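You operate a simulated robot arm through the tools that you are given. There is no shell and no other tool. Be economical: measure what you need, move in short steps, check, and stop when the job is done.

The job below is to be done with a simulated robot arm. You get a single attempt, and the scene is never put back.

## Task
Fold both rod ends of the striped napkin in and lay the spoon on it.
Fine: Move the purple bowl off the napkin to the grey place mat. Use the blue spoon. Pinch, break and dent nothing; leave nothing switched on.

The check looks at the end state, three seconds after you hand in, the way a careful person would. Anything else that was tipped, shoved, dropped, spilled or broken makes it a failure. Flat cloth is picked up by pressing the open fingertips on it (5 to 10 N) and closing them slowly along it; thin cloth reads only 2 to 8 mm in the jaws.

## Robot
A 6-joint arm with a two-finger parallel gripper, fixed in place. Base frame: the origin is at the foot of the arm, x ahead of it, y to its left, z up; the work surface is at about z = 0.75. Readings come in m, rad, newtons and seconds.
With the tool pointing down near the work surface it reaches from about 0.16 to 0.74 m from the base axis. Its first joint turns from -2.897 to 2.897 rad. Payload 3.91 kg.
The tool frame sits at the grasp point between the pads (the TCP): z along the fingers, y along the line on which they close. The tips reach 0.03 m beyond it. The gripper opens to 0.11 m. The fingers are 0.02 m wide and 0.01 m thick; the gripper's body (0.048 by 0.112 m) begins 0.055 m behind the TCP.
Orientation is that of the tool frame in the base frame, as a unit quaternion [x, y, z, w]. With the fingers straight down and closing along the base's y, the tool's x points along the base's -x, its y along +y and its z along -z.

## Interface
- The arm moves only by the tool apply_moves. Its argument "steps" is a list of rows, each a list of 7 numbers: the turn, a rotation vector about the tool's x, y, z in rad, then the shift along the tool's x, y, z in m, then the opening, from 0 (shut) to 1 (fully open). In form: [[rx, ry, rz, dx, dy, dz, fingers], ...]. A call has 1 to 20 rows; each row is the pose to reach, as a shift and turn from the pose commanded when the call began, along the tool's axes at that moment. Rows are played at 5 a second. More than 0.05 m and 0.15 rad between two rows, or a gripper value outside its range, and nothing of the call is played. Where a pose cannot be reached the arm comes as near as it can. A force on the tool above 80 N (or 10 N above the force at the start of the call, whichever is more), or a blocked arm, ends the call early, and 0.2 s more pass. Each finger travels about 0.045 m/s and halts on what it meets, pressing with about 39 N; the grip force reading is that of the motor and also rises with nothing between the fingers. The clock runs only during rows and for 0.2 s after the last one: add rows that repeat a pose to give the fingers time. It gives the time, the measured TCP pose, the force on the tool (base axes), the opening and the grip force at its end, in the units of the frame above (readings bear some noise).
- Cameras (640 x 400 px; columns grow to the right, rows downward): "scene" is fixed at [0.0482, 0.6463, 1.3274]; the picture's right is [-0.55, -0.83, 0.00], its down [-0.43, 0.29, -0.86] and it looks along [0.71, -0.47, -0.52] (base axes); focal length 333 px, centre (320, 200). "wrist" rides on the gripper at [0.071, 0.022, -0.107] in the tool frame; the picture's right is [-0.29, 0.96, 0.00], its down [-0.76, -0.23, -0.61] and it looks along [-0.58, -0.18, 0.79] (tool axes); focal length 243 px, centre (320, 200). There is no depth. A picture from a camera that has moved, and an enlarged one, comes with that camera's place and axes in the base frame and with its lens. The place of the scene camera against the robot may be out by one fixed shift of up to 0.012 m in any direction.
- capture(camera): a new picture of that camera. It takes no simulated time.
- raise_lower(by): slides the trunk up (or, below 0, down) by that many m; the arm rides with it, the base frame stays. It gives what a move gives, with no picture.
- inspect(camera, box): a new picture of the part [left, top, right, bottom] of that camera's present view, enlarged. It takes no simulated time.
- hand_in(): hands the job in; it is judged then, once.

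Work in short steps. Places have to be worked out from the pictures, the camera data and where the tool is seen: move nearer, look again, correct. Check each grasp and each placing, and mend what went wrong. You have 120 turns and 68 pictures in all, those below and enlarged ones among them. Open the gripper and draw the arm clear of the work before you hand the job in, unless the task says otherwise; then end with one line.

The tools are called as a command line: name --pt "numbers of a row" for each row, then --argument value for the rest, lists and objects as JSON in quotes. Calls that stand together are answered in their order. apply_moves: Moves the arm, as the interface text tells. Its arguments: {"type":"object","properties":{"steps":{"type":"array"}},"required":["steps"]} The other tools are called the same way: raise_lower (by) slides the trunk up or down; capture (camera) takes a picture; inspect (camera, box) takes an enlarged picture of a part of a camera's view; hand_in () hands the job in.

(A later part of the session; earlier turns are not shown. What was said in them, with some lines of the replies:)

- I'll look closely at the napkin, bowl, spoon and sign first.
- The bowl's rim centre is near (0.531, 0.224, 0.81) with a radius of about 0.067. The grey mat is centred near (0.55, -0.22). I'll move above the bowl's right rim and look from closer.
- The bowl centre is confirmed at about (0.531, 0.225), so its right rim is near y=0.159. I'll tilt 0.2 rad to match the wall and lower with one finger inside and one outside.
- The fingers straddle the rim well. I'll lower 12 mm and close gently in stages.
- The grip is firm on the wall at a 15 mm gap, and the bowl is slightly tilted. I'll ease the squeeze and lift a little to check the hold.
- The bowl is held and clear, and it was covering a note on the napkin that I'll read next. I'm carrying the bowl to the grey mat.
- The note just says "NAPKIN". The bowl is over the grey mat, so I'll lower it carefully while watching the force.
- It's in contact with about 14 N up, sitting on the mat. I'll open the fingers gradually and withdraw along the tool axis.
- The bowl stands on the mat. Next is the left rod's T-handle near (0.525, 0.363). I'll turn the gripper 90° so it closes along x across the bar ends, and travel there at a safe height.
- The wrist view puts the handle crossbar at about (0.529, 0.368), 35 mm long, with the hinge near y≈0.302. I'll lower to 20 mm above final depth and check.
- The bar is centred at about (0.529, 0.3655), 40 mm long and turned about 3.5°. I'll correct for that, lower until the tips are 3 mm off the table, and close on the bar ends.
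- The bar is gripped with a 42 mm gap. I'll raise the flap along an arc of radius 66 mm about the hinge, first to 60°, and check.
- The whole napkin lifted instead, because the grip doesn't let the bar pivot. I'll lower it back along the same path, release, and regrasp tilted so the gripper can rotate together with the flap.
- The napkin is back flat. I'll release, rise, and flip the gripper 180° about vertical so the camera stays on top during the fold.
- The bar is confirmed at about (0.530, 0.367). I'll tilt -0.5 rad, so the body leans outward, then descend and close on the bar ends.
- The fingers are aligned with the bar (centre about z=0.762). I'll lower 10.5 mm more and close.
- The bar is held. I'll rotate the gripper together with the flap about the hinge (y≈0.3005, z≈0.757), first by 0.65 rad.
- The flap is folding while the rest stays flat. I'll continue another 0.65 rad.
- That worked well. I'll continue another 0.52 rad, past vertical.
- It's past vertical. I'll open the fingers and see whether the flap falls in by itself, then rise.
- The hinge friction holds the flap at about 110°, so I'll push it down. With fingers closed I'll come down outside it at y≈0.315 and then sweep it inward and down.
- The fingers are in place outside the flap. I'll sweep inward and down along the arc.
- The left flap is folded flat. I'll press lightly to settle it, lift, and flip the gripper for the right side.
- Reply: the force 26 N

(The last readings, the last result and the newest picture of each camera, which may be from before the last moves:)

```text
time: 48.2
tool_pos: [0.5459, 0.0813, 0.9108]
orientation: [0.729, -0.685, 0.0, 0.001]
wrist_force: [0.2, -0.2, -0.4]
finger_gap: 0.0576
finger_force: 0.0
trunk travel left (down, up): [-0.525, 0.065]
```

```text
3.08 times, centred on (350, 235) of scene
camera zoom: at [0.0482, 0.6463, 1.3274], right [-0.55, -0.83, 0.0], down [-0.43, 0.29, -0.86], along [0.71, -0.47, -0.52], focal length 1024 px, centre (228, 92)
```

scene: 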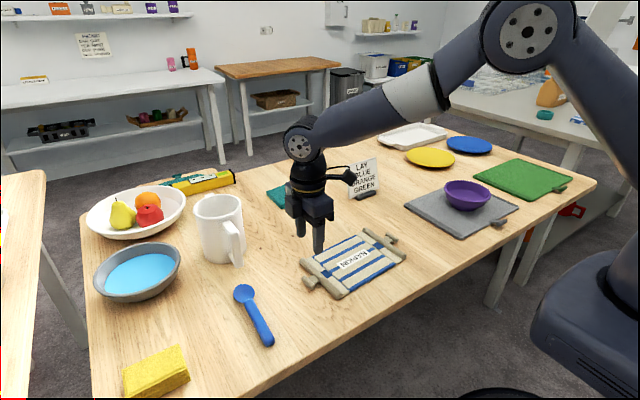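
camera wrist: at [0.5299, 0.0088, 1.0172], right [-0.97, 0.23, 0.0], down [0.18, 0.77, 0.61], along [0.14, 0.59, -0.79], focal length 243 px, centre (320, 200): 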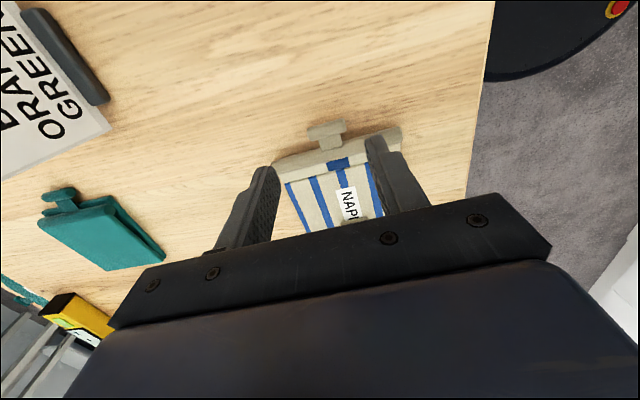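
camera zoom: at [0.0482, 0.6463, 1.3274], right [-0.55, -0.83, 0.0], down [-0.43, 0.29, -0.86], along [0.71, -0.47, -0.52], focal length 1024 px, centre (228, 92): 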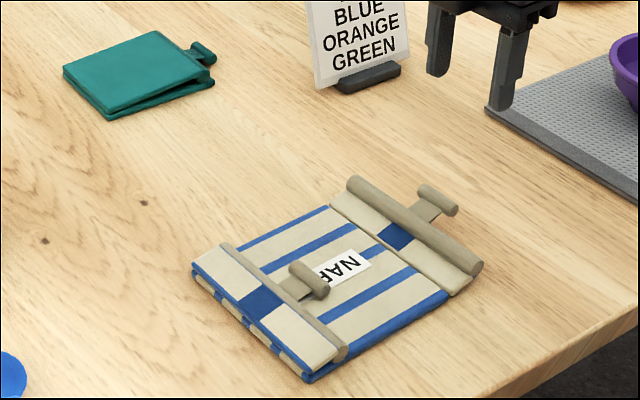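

Pressing shifted the napkin slightly. The right handle is now near (0.547, 0.108), with the napkin turned about 0.09 rad. I'll tilt and hover over it to check.

apply_moves --pt "0 -0.13 -0.01 -0.007 -0.001 0.03 0.52" --pt "0 -0.26 -0.02 -0.0141 -0.003 0.06 0.52" --pt "0 -0.39 -0.03 -0.0141 -0.003 0.085 0.52" --pt "-0.0075 -0.5 -0.03 -0.0141 -0.003 0.1 0.52" --pt "-0.0075 -0.5 -0.03 -0.0141 -0.003 0.1 0.52"

inspect --camera "wrist" --box '[180, 20, 460, 195]'

```text
time: 49.4
tool_pos: [0.548, 0.0985, 0.8123]
orientation: [0.715, -0.654, -0.182, -0.167]
wrist_force: [-0.3, 0.2, 0.9]
finger_gap: 0.0573
finger_force: 0.1
trunk travel left (down, up): [-0.525, 0.065]
```

```text
2.29 times, centred on (320, 108) of wrist
camera zoom: at [0.5377, -0.0189, 0.8704], right [-0.98, 0.17, 0.14], down [0.19, 0.39, 0.9], along [0.1, 0.9, -0.42], focal length 555 px, centre (320, 411)
```

zoom: 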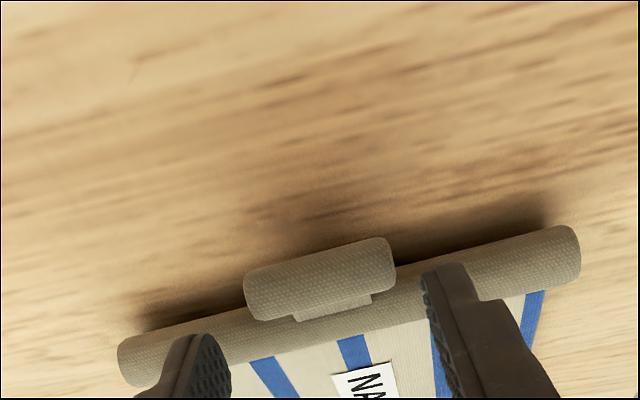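

Triangulating both views puts the right bar raised at about (0.546, 0.102, 0.7755), so the flap is already slightly up. I'll move to it and close.

apply_moves --pt "0 0 0 0.007 0.001 0.006 0.52" --pt "0 0 0 0.0142 0.001 0.0122 0.52" --pt "0 0 0 0.0142 0.001 0.0122 0.45" --pt "0 0 0 0.0142 0.001 0.0122 0.4" --pt "0 0 0 0.0142 0.001 0.0122 0.36" --pt "0 0 0 0.0142 0.001 0.0122 0.32" --pt "0 0 0 0.0142 0.001 0.0122 0.3" --pt "0 0 0 0.0142 0.001 0.0122 0.3"

inspect --camera "wrist" --box '[180, 20, 460, 195]'

```text
time: 51.2
tool_pos: [0.5488, 0.0901, 0.7929]
orientation: [0.716, -0.653, -0.182, -0.167]
wrist_force: [0.2, -0.7, 0.7]
finger_gap: 0.0421
finger_force: 38.6
trunk travel left (down, up): [-0.525, 0.065]
```

```text
2.29 times, centred on (320, 108) of wrist
camera zoom: at [0.5368, -0.0261, 0.8524], right [-0.98, 0.17, 0.14], down [0.2, 0.39, 0.9], along [0.09, 0.9, -0.42], focal length 555 px, centre (320, 411)
```

zoom: 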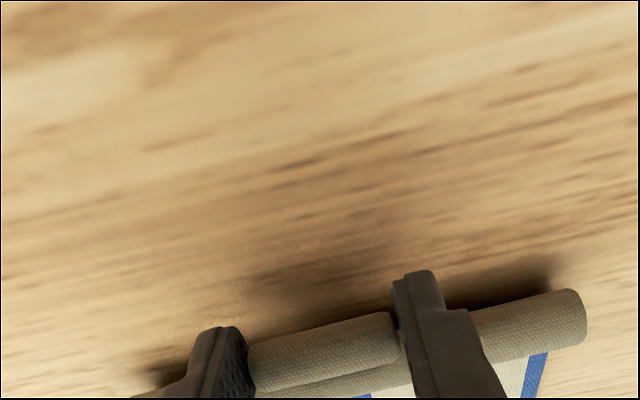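

The bar is held. I'll rotate with the flap about its hinge at y≈0.167 by 0.65 rad and check.

apply_moves --pt "0 0.13 0 -0.0092 0 -0.006 0.3" --pt "0 0.26 0 -0.0191 0 -0.0108 0.3" --pt "0 0.39 0 -0.0295 0 -0.0142 0.3" --pt "0 0.52 0 -0.0402 0 -0.0163 0.3" --pt "0 0.65 0 -0.0512 0 -0.0169 0.3" --pt "0 0.65 0 -0.0512 0 -0.0169 0.3"

inspect --camera "scene" --box '[260, 170, 440, 300]'

```text
time: 52.6
tool_pos: [0.5452, 0.1267, 0.8317]
orientation: [0.737, -0.672, 0.056, 0.05]
wrist_force: [-2.2, 1.1, 5.9]
finger_gap: 0.0423
finger_force: 38.9
trunk travel left (down, up): [-0.525, 0.065]
```

```text
3.08 times, centred on (350, 235) of scene
camera zoom: at [0.0482, 0.6463, 1.3274], right [-0.55, -0.83, 0.0], down [-0.43, 0.29, -0.86], along [0.71, -0.47, -0.52], focal length 1024 px, centre (228, 92)
```

zoom: 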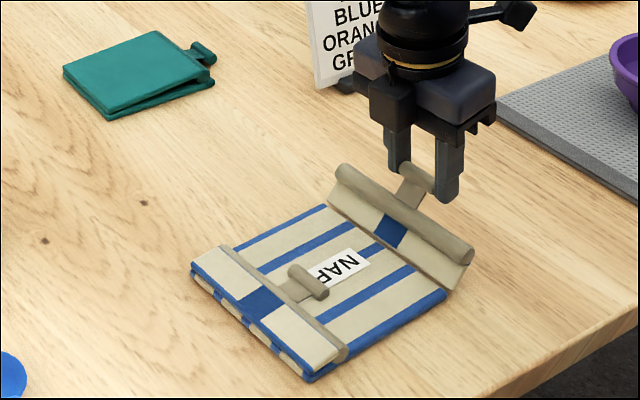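

That's working. I'll continue another 0.65 rad.

apply_moves --pt "0 0.13 0 -0.0092 0 -0.006 0.3" --pt "0 0.26 0 -0.0191 0 -0.0108 0.3" --pt "0 0.39 0 -0.0295 0 -0.0142 0.3" --pt "0 0.52 0 -0.0402 0 -0.0163 0.3" --pt "0 0.65 0 -0.0512 0 -0.0169 0.3" --pt "0 0.65 0 -0.0512 0 -0.0169 0.3"

inspect --camera "scene" --box '[260, 170, 440, 300]'

```text
time: 54.0
tool_pos: [0.5402, 0.1796, 0.8403]
orientation: [0.68, -0.62, 0.289, 0.263]
wrist_force: [1.7, -1.8, 3.7]
finger_gap: 0.0422
finger_force: 38.6
trunk travel left (down, up): [-0.525, 0.065]
```

```text
3.08 times, centred on (350, 235) of scene
camera zoom: at [0.0482, 0.6463, 1.3274], right [-0.55, -0.83, 0.0], down [-0.43, 0.29, -0.86], along [0.71, -0.47, -0.52], focal length 1024 px, centre (228, 92)
```

zoom: 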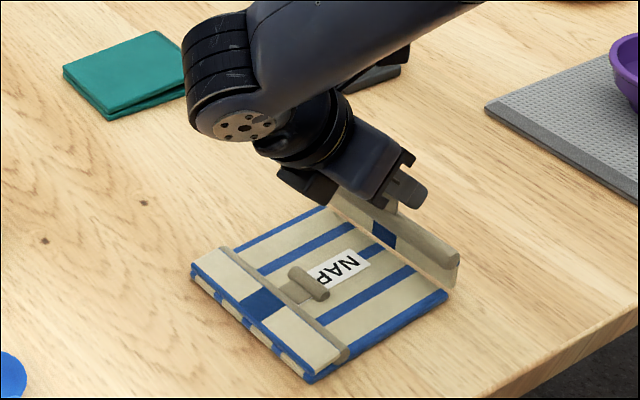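

I'll go another 0.39 rad, past vertical.

apply_moves --pt "0 0.13 0 -0.0092 0 -0.006 0.3" --pt "0 0.26 0 -0.0191 0 -0.0108 0.3" --pt "0 0.39 0 -0.0295 0 -0.0142 0.3" --pt "0 0.39 0 -0.0295 0 -0.0142 0.3"

inspect --camera "scene" --box '[260, 170, 440, 300]'

```text
time: 55.0
tool_pos: [0.5373, 0.2107, 0.8303]
orientation: [0.611, -0.558, 0.415, 0.379]
wrist_force: [0.5, -0.4, 0.2]
finger_gap: 0.0422
finger_force: 38.7
trunk travel left (down, up): [-0.525, 0.065]
```

```text
3.08 times, centred on (350, 235) of scene
camera zoom: at [0.0482, 0.6463, 1.3274], right [-0.55, -0.83, 0.0], down [-0.43, 0.29, -0.86], along [0.71, -0.47, -0.52], focal length 1024 px, centre (228, 92)
```

zoom: 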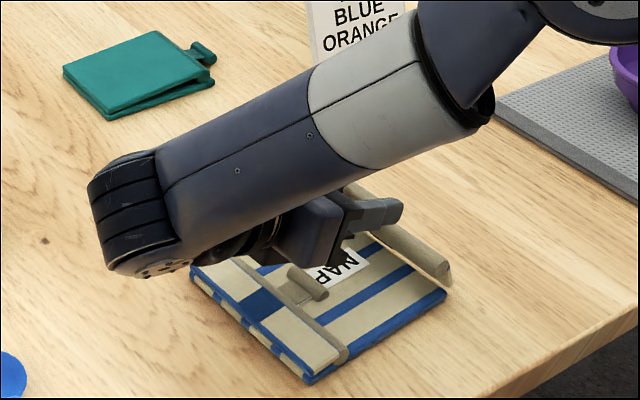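

The flap is past vertical. I'll open, back off upward, and return the tool to vertical.

apply_moves --pt "0 0 0 0 0 0 0.4" --pt "0 0 0 0 0 0 0.52" --pt "0 0 0 0 0 0 0.52" --pt "0 0 0 0.01 0 -0.02 0.52" --pt "0 0 0 0.04 0 -0.04 0.52" --pt "0 -0.13 0 0.07 0 -0.06 0.52" --pt "0 -0.26 0 0.1 0 -0.08 0.52" --pt "0 -0.39 0 0.12 0 -0.1 0.52" --pt "0 -0.52 0 0.12 0 -0.1 0.4" --pt "0 -0.65 0 0.12 0 -0.1 0.3" --pt "0 -0.78 0 0.12 0 -0.1 0.2" --pt "0 -0.91 0 0.12 0 -0.1 0.1" --pt "0 -1.04 0 0.12 0 -0.1 0" --pt "0 -1.19 0 0.12 0 -0.1 0" --pt "0 -1.19 0 0.12 0 -0.1 0"

inspect --camera "scene" --box '[260, 170, 440, 300]'

```text
time: 58.2
tool_pos: [0.5342, 0.259, 0.9795]
orientation: [0.738, -0.674, -0.001, 0.0]
wrist_force: [0.1, -0.3, -0.4]
finger_gap: 0.0
finger_force: 37.4
trunk travel left (down, up): [-0.525, 0.065]
```

```text
3.08 times, centred on (350, 235) of scene
camera zoom: at [0.0482, 0.6463, 1.3274], right [-0.55, -0.83, 0.0], down [-0.43, 0.29, -0.86], along [0.71, -0.47, -0.52], focal length 1024 px, centre (228, 92)
```

zoom: 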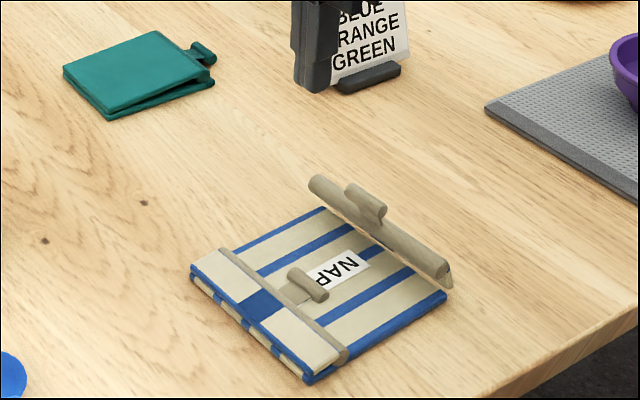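

The right flap stands at about 105°. I'll come down outside it with fingers closed at y≈0.152.

apply_moves --pt "0 0 0 0.04 0.001 0 0.0" --pt "0 0 0 0.08 0.002 0 0.0" --pt "0 0 0 0.1077 0.0023 0.0 0.0" --pt "0 0 0 0.1077 0.0023 0.045 0.0" --pt "0 0 0 0.1077 0.0023 0.09 0.0" --pt "0 0 0 0.1077 0.0023 0.12 0.0" --pt "0 0 0 0.1077 0.0023 0.1465 0.0" --pt "0 0 0 0.1077 0.0023 0.1465 0.0"

inspect --camera "scene" --box '[260, 170, 440, 300]'

```text
time: 60.0
tool_pos: [0.5402, 0.1511, 0.8315]
orientation: [0.738, -0.674, 0.0, -0.001]
wrist_force: [0.3, 0.1, 0.3]
finger_gap: 0.0
finger_force: 38.3
trunk travel left (down, up): [-0.525, 0.065]
```

```text
3.08 times, centred on (350, 235) of scene
camera zoom: at [0.0482, 0.6463, 1.3274], right [-0.55, -0.83, 0.0], down [-0.43, 0.29, -0.86], along [0.71, -0.47, -0.52], focal length 1024 px, centre (228, 92)
```

zoom: 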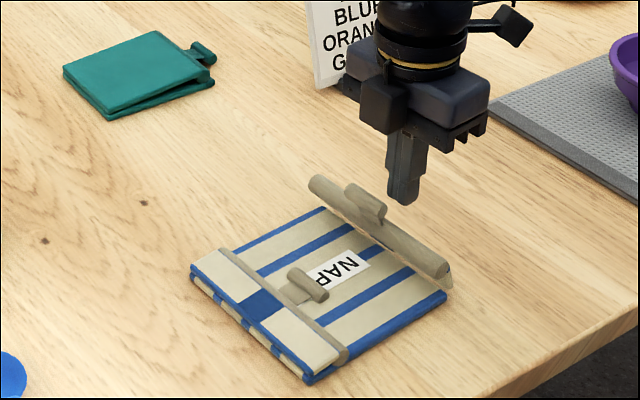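

The fingers are in position. I'll sweep inward and down.

apply_moves --pt "0 0 0 -0.01 0 0.002 0" --pt "0 0 0 -0.02 0 0.003 0" --pt "0 0 0 -0.03 0 0.005 0" --pt "0 0 0 -0.04 0 0.008 0" --pt "0 0 0 -0.048 0 0.014 0" --pt "0 0 0 -0.055 0 0.021 0" --pt "0 0 0 -0.06 0 0.028 0" --pt "0 0 0 -0.063 0 0.033 0" --pt "0 0 0 -0.063 0 0.033 0"

inspect --camera "scene" --box '[260, 170, 440, 300]'

```text
time: 62.0
tool_pos: [0.5355, 0.2131, 0.799]
orientation: [0.738, -0.674, 0.0, 0.0]
wrist_force: [-0.3, 0.3, -0.9]
finger_gap: 0.0
finger_force: 37.6
trunk travel left (down, up): [-0.525, 0.065]
```

```text
3.08 times, centred on (350, 235) of scene
camera zoom: at [0.0482, 0.6463, 1.3274], right [-0.55, -0.83, 0.0], down [-0.43, 0.29, -0.86], along [0.71, -0.47, -0.52], focal length 1024 px, centre (228, 92)
```

zoom: 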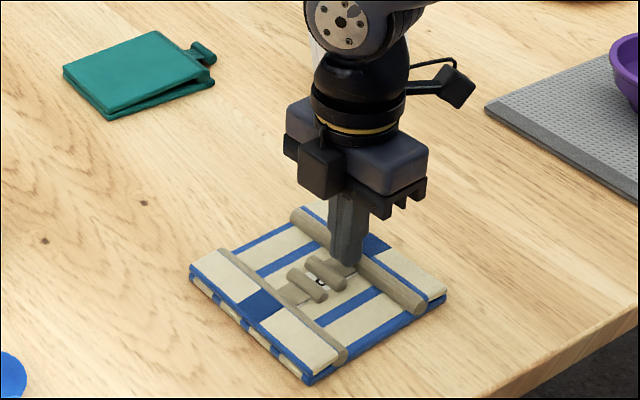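

Both ends are folded in. I'll lift, return to the original yaw, and move over toward the spoon.

apply_moves --pt "0 0 0 0 0 -0.04 0" --pt "0 0 0 0 0 -0.08 0" --pt "0 0 0 0 0 -0.12 0.1" --pt "0 0 0.138 -0.021 0.001 -0.15 0.3" --pt "0 0 0.277 -0.042 0.002 -0.15 0.4" --pt "0 0 0.415 -0.063 0.003 -0.15 0.4" --pt "0 0 0.553 -0.083 0.004 -0.15 0.4" --pt "0 0 0.692 -0.104 0.005 -0.15 0.4" --pt "0 0 0.83 -0.125 0.006 -0.15 0.4" --pt "0 0 0.968 -0.146 0.007 -0.15 0.4" --pt "0 0 1.107 -0.167 0.009 -0.15 0.4" --pt "0 0 1.245 -0.188 0.01 -0.15 0.4" --pt "0 0 1.383 -0.208 0.011 -0.15 0.4" --pt "0 0 1.522 -0.229 0.012 -0.15 0.4" --pt "0 0 1.66 -0.25 0.013 -0.15 0.4" --pt "0 0 1.66 -0.25 0.013 -0.15 0.4"

capture --camera "wrist"

inspect --camera "scene" --box '[210, 200, 410, 360]'

```text
time: 65.4
tool_pos: [0.498, 0.4602, 0.9486]
orientation: [0.0, 1.0, 0.0, -0.001]
wrist_force: [-0.4, -0.1, -1.2]
finger_gap: 0.0439
finger_force: 0.1
trunk travel left (down, up): [-0.525, 0.065]
```

```text
23 pictures are left
camera wrist: at [0.4271, 0.4815, 1.0553], right [0.29, 0.96, 0.0], down [0.76, -0.23, 0.61], along [0.58, -0.18, -0.79], focal length 243 px, centre (320, 200)
```

wrist: 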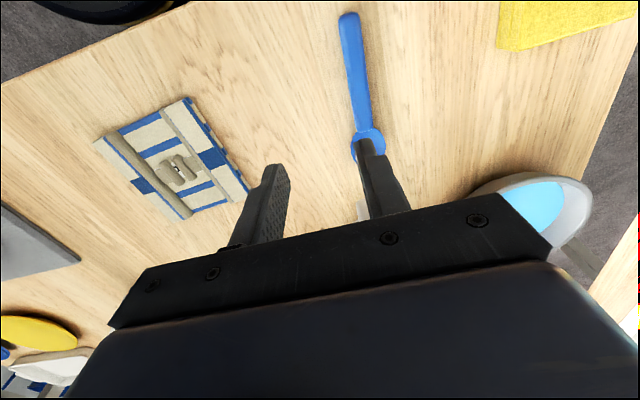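

```text
2.50 times, centred on (310, 280) of scene
camera zoom: at [0.0482, 0.6463, 1.3274], right [-0.55, -0.83, 0.0], down [-0.43, 0.29, -0.86], along [0.71, -0.47, -0.52], focal length 832 px, centre (345, 0)
```

zoom: 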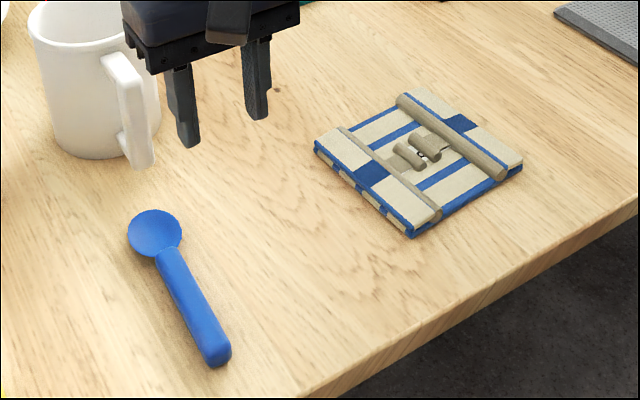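

The blue spoon lies along x at y≈0.505, with the handle from x=0.435 to 0.55. I'll move above the handle at x≈0.51 and descend most of the way.

apply_moves --pt "0 0 0 -0.006 0.025 0.02 0.45" --pt "0 0 0 -0.012 0.045 0.05 0.45" --pt "0 0 0 -0.012 0.045 0.09 0.45" --pt "0 0 0 -0.012 0.045 0.125 0.45" --pt "0 0 0 -0.012 0.045 0.135 0.45" --pt "0 0 0 -0.012 0.045 0.135 0.45"

capture --camera "wrist"

```text
time: 66.8
tool_pos: [0.5111, 0.5073, 0.8149]
orientation: [-0.001, 1.0, 0.001, 0.001]
wrist_force: [0.6, 1.0, -0.7]
finger_gap: 0.0495
finger_force: 0.0
trunk travel left (down, up): [-0.525, 0.065]
```

```text
21 pictures are left
camera wrist: at [0.4397, 0.5276, 0.9212], right [0.29, 0.96, 0.0], down [0.76, -0.23, 0.61], along [0.58, -0.18, -0.79], focal length 243 px, centre (320, 200)
```

wrist: 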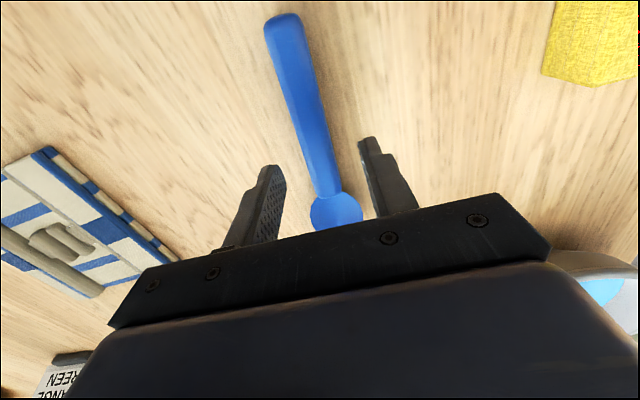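

The handle axis passes (0.511, 0.5015) with a slight -0.07 rad yaw. I'll correct for that, lower and close.

apply_moves --pt "0 0 0.07 0 -0.0055 0.015 0.45" --pt "0 0 0.07 0 -0.0055 0.03 0.45" --pt "0 0 0.07 0 -0.0055 0.03 0.35" --pt "0 0 0.07 0 -0.0055 0.03 0.27" --pt "0 0 0.07 0 -0.0055 0.03 0.2" --pt "0 0 0.07 0 -0.0055 0.03 0.15" --pt "0 0 0.07 0 -0.0055 0.03 0.1" --pt "0 0 0.07 0 -0.0055 0.03 0.1"

apply_moves --pt "0 0 0 0 0 -0.02 0.1" --pt "0 0 0 0 0 -0.06 0.1" --pt "0 0 0 0 0 -0.1 0.1" --pt "0 0 0 0 0 -0.1 0.1"

capture --camera "wrist"

capture --camera "scene"

```text
time: 68.6
tool_pos: [0.5087, 0.5013, 0.7856]
orientation: [0.034, 0.999, 0.001, 0.0]
wrist_force: [1.0, 0.7, 0.4]
finger_gap: 0.0206
finger_force: 39.1
trunk travel left (down, up): [-0.525, 0.065]
```

```text
time: 69.6
tool_pos: [0.5123, 0.499, 0.8843]
orientation: [0.034, 0.999, 0.0, 0.001]
wrist_force: [0.0, -0.7, -1.6]
finger_gap: 0.0207
finger_force: 38.7
trunk travel left (down, up): [-0.525, 0.065]
```

```text
20 pictures are left
camera wrist: at [0.4424, 0.5236, 0.9917], right [0.35, 0.94, 0.0], down [0.74, -0.28, 0.61], along [0.57, -0.22, -0.79], focal length 243 px, centre (320, 200)
```

wrist: 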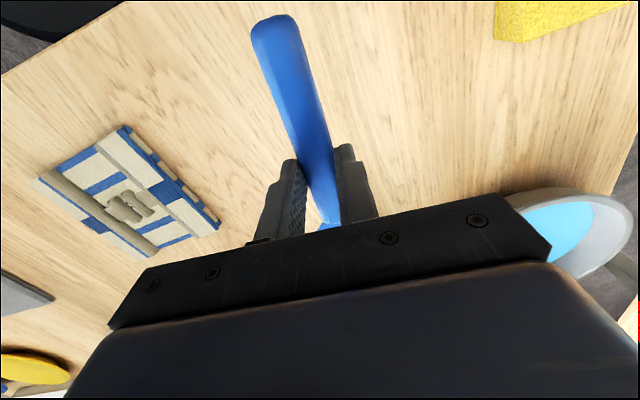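

```text
19 pictures are left
```

scene: 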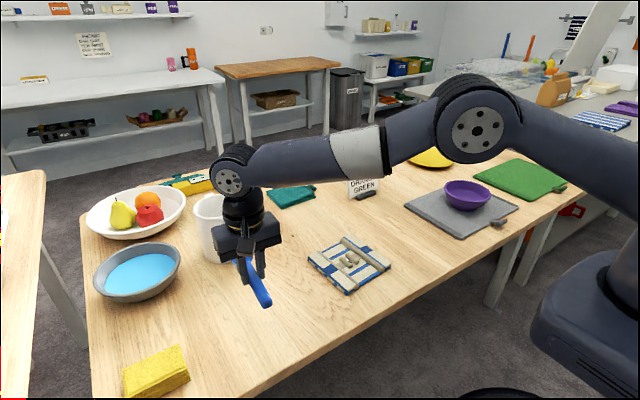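

The spoon is held level, with its centre about 1 cm toward the head from the TCP. The folded napkin is centred at about (0.533, 0.247). I'll carry the spoon there and turn it diagonally so it fits fully on the napkin.

apply_moves --pt "0 0 -0.134 -0.0039 -0.0288 0 0.1" --pt "0 0 -0.268 -0.0078 -0.0576 0 0.1" --pt "0 0 -0.401 -0.0118 -0.0864 0 0.1" --pt "0 0 -0.535 -0.0157 -0.1152 0 0.1" --pt "0 0 -0.669 -0.0196 -0.144 0 0.1" --pt "0 0 -0.803 -0.0235 -0.1728 0 0.1" --pt "0 0 -0.936 -0.0275 -0.2016 0 0.1" --pt "0 0 -1.07 -0.0314 -0.2304 0 0.1" --pt "0 0 -1.204 -0.0353 -0.2592 0 0.1" --pt "0 0 -1.204 -0.0353 -0.2592 0.02 0.1" --pt "0 0 -1.204 -0.0353 -0.2592 0.035 0.1" --pt "0 0 -1.204 -0.0353 -0.2592 0.035 0.1"

capture --camera "wrist"

inspect --camera "scene" --box '[280, 190, 420, 300]'

```text
time: 72.2
tool_pos: [0.5305, 0.241, 0.8493]
orientation: [-0.538, 0.843, 0.001, 0.0]
wrist_force: [0.7, -0.7, -0.5]
finger_gap: 0.0207
finger_force: 39.2
trunk travel left (down, up): [-0.525, 0.065]
```

```text
18 pictures are left
camera wrist: at [0.4809, 0.1839, 0.956], right [-0.75, 0.67, 0.0], down [0.53, 0.59, 0.61], along [0.41, 0.45, -0.79], focal length 243 px, centre (320, 200)
```

wrist: 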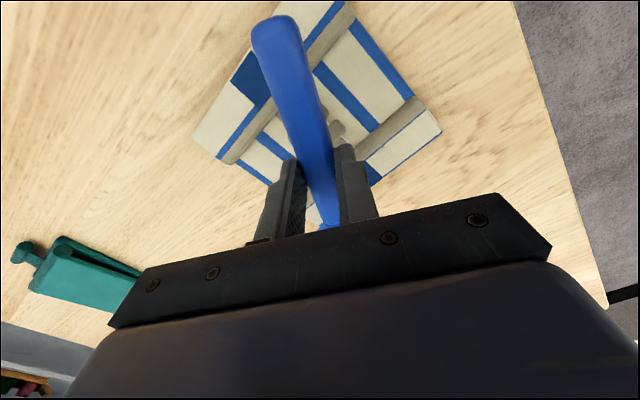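

```text
3.64 times, centred on (350, 245) of scene
camera zoom: at [0.0482, 0.6463, 1.3274], right [-0.55, -0.83, 0.0], down [-0.43, 0.29, -0.86], along [0.71, -0.47, -0.52], focal length 1210 px, centre (211, 36)
```

zoom: 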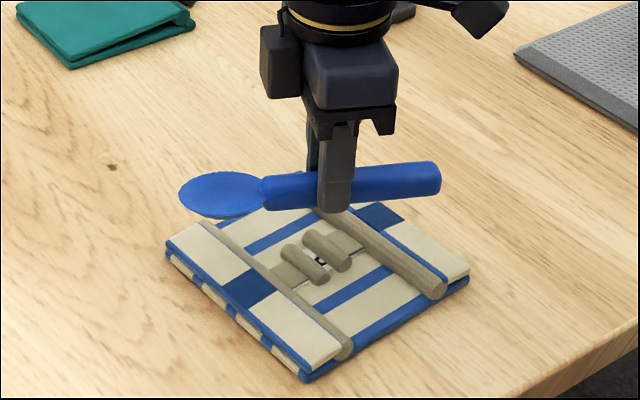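

The spoon is placed well over the napkin. I'll lower in small steps, watching the force.

apply_moves --pt "0 0 0 0 0 0.012 0.1" --pt "0 0 0 0 0 0.022 0.1" --pt "0 0 0 0 0 0.03 0.1" --pt "0 0 0 0 0 0.034 0.1" --pt "0 0 0 0 0 0.034 0.1"

inspect --camera "scene" --box '[280, 190, 420, 300]'

```text
time: 73.4
tool_pos: [0.5282, 0.2404, 0.8148]
orientation: [-0.538, 0.843, 0.0, 0.0]
wrist_force: [-0.3, 1.0, -0.1]
finger_gap: 0.0204
finger_force: 39.4
trunk travel left (down, up): [-0.525, 0.065]
```

```text
3.64 times, centred on (350, 245) of scene
camera zoom: at [0.0482, 0.6463, 1.3274], right [-0.55, -0.83, 0.0], down [-0.43, 0.29, -0.86], along [0.71, -0.47, -0.52], focal length 1210 px, centre (211, 36)
```

zoom: 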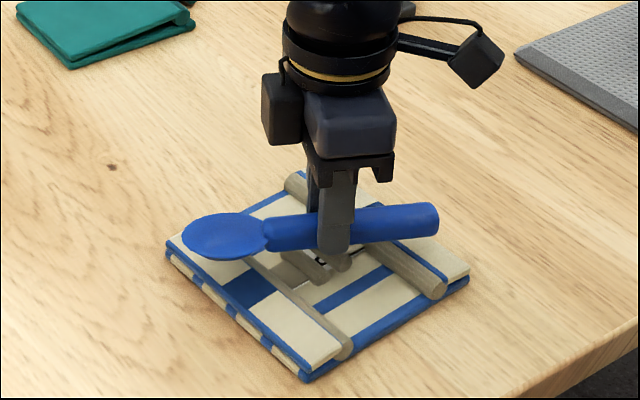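

There's no clear contact yet, so I'll lower a few more millimetres.

apply_moves --pt "0 0 0 0 0 0.002 0.1" --pt "0 0 0 0 0 0.004 0.1" --pt "0 0 0 0 0 0.004 0.1"

```text
time: 74.2
tool_pos: [0.5293, 0.2402, 0.8111]
orientation: [-0.538, 0.843, 0.0, -0.001]
wrist_force: [-0.5, -0.1, -0.7]
finger_gap: 0.0208
finger_force: 38.6
trunk travel left (down, up): [-0.525, 0.065]
```

Still free, so I'll go another 4 mm in small steps.

apply_moves --pt "0 0 0 0 0 0.001 0.1" --pt "0 0 0 0 0 0.002 0.1" --pt "0 0 0 0 0 0.003 0.1" --pt "0 0 0 0 0 0.004 0.1" --pt "0 0 0 0 0 0.004 0.1"

inspect --camera "scene" --box '[300, 210, 400, 280]'

```text
time: 75.4
tool_pos: [0.5285, 0.2402, 0.8066]
orientation: [-0.538, 0.843, 0.0, 0.001]
wrist_force: [0.0, 0.0, -1.0]
finger_gap: 0.021
finger_force: 39.2
trunk travel left (down, up): [-0.525, 0.065]
```

```text
5.71 times, centred on (350, 245) of scene
camera zoom: at [0.0482, 0.6463, 1.3274], right [-0.55, -0.83, 0.0], down [-0.43, 0.29, -0.86], along [0.71, -0.47, -0.52], focal length 1901 px, centre (149, -57)
```

zoom: 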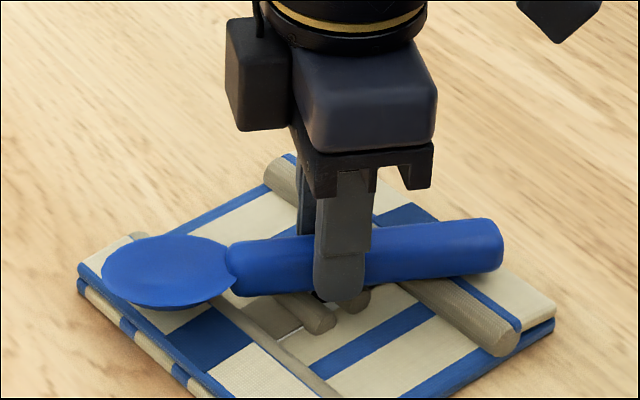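

It's nearly there. I'll lower 4 mm more in 1 mm steps.

apply_moves --pt "0 0 0 0 0 0.001 0.1" --pt "0 0 0 0 0 0.002 0.1" --pt "0 0 0 0 0 0.002 0.1"

apply_moves --pt "0 0 0 0 0 0.001 0.1" --pt "0 0 0 0 0 0.002 0.1" --pt "0 0 0 0 0 0.002 0.1"

```text
time: 76.2
tool_pos: [0.5303, 0.2403, 0.8035]
orientation: [-0.538, 0.843, 0.001, 0.0]
wrist_force: [0.0, -0.3, -1.0]
finger_gap: 0.0207
finger_force: 38.8
trunk travel left (down, up): [-0.525, 0.065]
```

```text
time: 77.0
tool_pos: [0.5297, 0.2392, 0.8017]
orientation: [-0.538, 0.843, 0.0, 0.0]
wrist_force: [-1.0, 0.1, -0.6]
finger_gap: 0.0209
finger_force: 39.2
trunk travel left (down, up): [-0.525, 0.065]
```

Still no contact. I'll check the wrist and scene views.

inspect --camera "scene" --box '[300, 210, 400, 280]'

inspect --camera "wrist" --box '[180, 0, 460, 240]'

```text
5.71 times, centred on (350, 245) of scene
camera zoom: at [0.0482, 0.6463, 1.3274], right [-0.55, -0.83, 0.0], down [-0.43, 0.29, -0.86], along [0.71, -0.47, -0.52], focal length 1901 px, centre (149, -57)
```

zoom: 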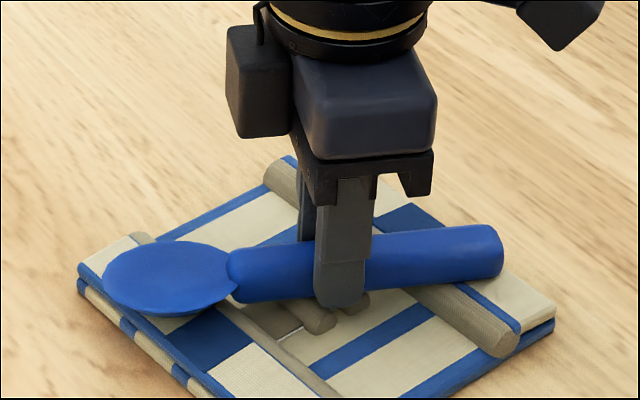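

```text
1.67 times, centred on (320, 120) of wrist
camera zoom: at [0.48, 0.183, 0.9096], right [-0.75, 0.67, 0.0], down [0.53, 0.59, 0.61], along [0.41, 0.45, -0.79], focal length 404 px, centre (320, 333)
```

zoom: 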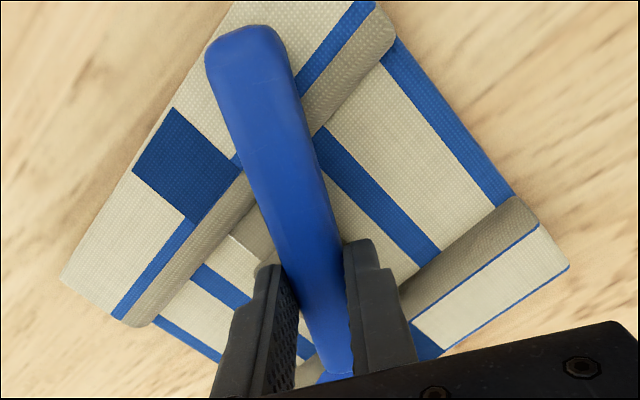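

The gap is tiny. I'll continue with 3 mm in small steps.

apply_moves --pt "0 0 0 0 0 0.001 0.1" --pt "0 0 0 0 0 0.002 0.1" --pt "0 0 0 0 0 0.003 0.1" --pt "0 0 0 0 0 0.003 0.1"

```text
time: 78.0
tool_pos: [0.5295, 0.2384, 0.8027]
orientation: [-0.537, 0.843, -0.001, 0.003]
wrist_force: [0.1, -0.3, 26.6]
finger_gap: 0.0209
finger_force: 39.1
trunk travel left (down, up): [-0.525, 0.065]
```

It's in firm contact at 27 N. I'll back off 2.5 mm to relieve the force, then open gently.

apply_moves --pt "0 0 0 0 0 -0.0015 0.1" --pt "0 0 0 0 0 -0.0025 0.1" --pt "0 0 0 0 0 -0.0025 0.1"

apply_moves --pt "0 0 0 0 0 0 0.2" --pt "0 0 0 0 0 0 0.25" --pt "0 0 0 0 0 0 0.3" --pt "0 0 0 0 0 0 0.3" --pt "0 0 0 0 0 -0.01 0.3" --pt "0 0 0 0 0 -0.03 0.3" --pt "0 0 0 0 0 -0.07 0.3" --pt "0 0 0 0 0 -0.12 0.3"

inspect --camera "scene" --box '[280, 190, 420, 300]'

capture --camera "wrist"

```text
time: 78.8
tool_pos: [0.5292, 0.2405, 0.8018]
orientation: [-0.538, 0.843, -0.001, 0.001]
wrist_force: [5.0, 3.1, 16.9]
finger_gap: 0.0208
finger_force: 38.9
trunk travel left (down, up): [-0.525, 0.065]
```

```text
time: 80.6
tool_pos: [0.5282, 0.2371, 0.9235]
orientation: [-0.538, 0.843, -0.001, -0.001]
wrist_force: [-0.5, 0.2, -0.5]
finger_gap: 0.0329
finger_force: 0.1
trunk travel left (down, up): [-0.525, 0.065]
```

```text
3.64 times, centred on (350, 245) of scene
camera zoom: at [0.0482, 0.6463, 1.3274], right [-0.55, -0.83, 0.0], down [-0.43, 0.29, -0.86], along [0.71, -0.47, -0.52], focal length 1210 px, centre (211, 36)
```

zoom: 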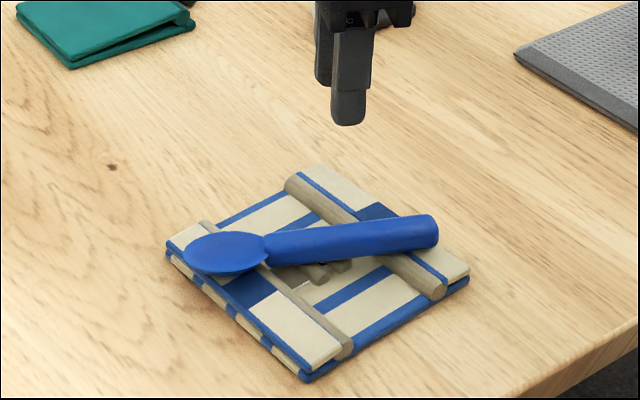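

```text
11 pictures are left
camera wrist: at [0.4784, 0.1817, 1.03], right [-0.75, 0.67, 0.0], down [0.53, 0.59, 0.61], along [0.4, 0.45, -0.79], focal length 243 px, centre (320, 200)
```

wrist: 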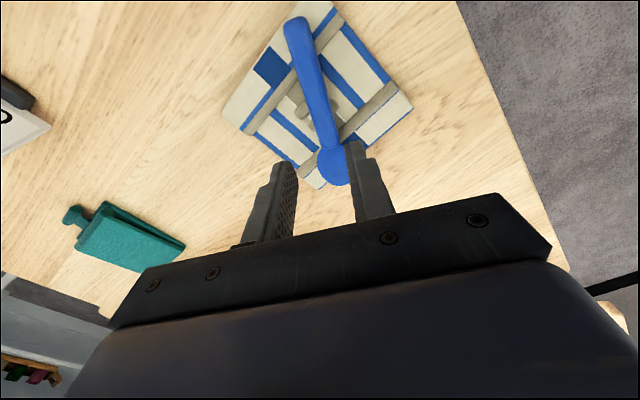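

The spoon rests fully on the folded napkin. I'll draw the arm up and away, open the gripper, and take a final look.

apply_moves --pt "0 0 0 0.03 0 -0.04 0.5" --pt "0 0 0 0.06 0 -0.08 0.8" --pt "0 0 0 0.1 0 -0.11 1" --pt "0 0 0 0.14 0 -0.13 1" --pt "0 0 0 0.14 0 -0.13 1"

capture --camera "scene"

inspect --camera "scene" --box '[290, 140, 560, 300]'

```text
time: 81.8
tool_pos: [0.4687, 0.1111, 1.053]
orientation: [-0.538, 0.843, 0.0, 0.0]
wrist_force: [0.4, -0.5, -0.1]
finger_gap: 0.1098
finger_force: 0.1
trunk travel left (down, up): [-0.525, 0.065]
```

```text
10 pictures are left
```

scene: 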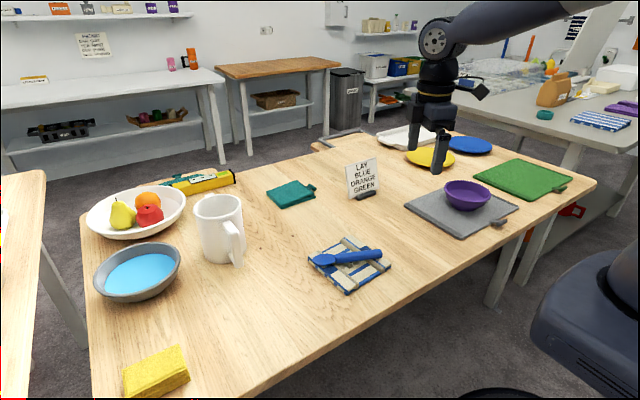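

```text
2.37 times, centred on (425, 220) of scene
camera zoom: at [0.0482, 0.6463, 1.3274], right [-0.55, -0.83, 0.0], down [-0.43, 0.29, -0.86], along [0.71, -0.47, -0.52], focal length 788 px, centre (71, 153)
```

zoom: 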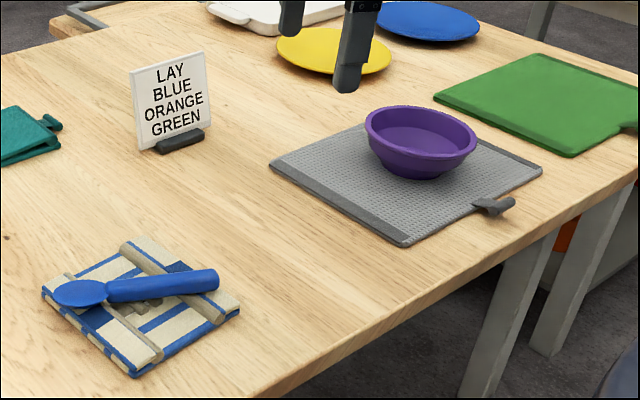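

The bowl is on the grey mat, both rod ends are folded in, the blue spoon lies on the napkin, and nothing else was disturbed. I'm handing in.

hand_in

```text
The job is handed in.
```

Both rod ends of the striped napkin are folded in with the blue spoon lying on top, the purple bowl is on the grey mat, and nothing else on the table looks disturbed in the final pictures; I handed the job in but got no verdict back.
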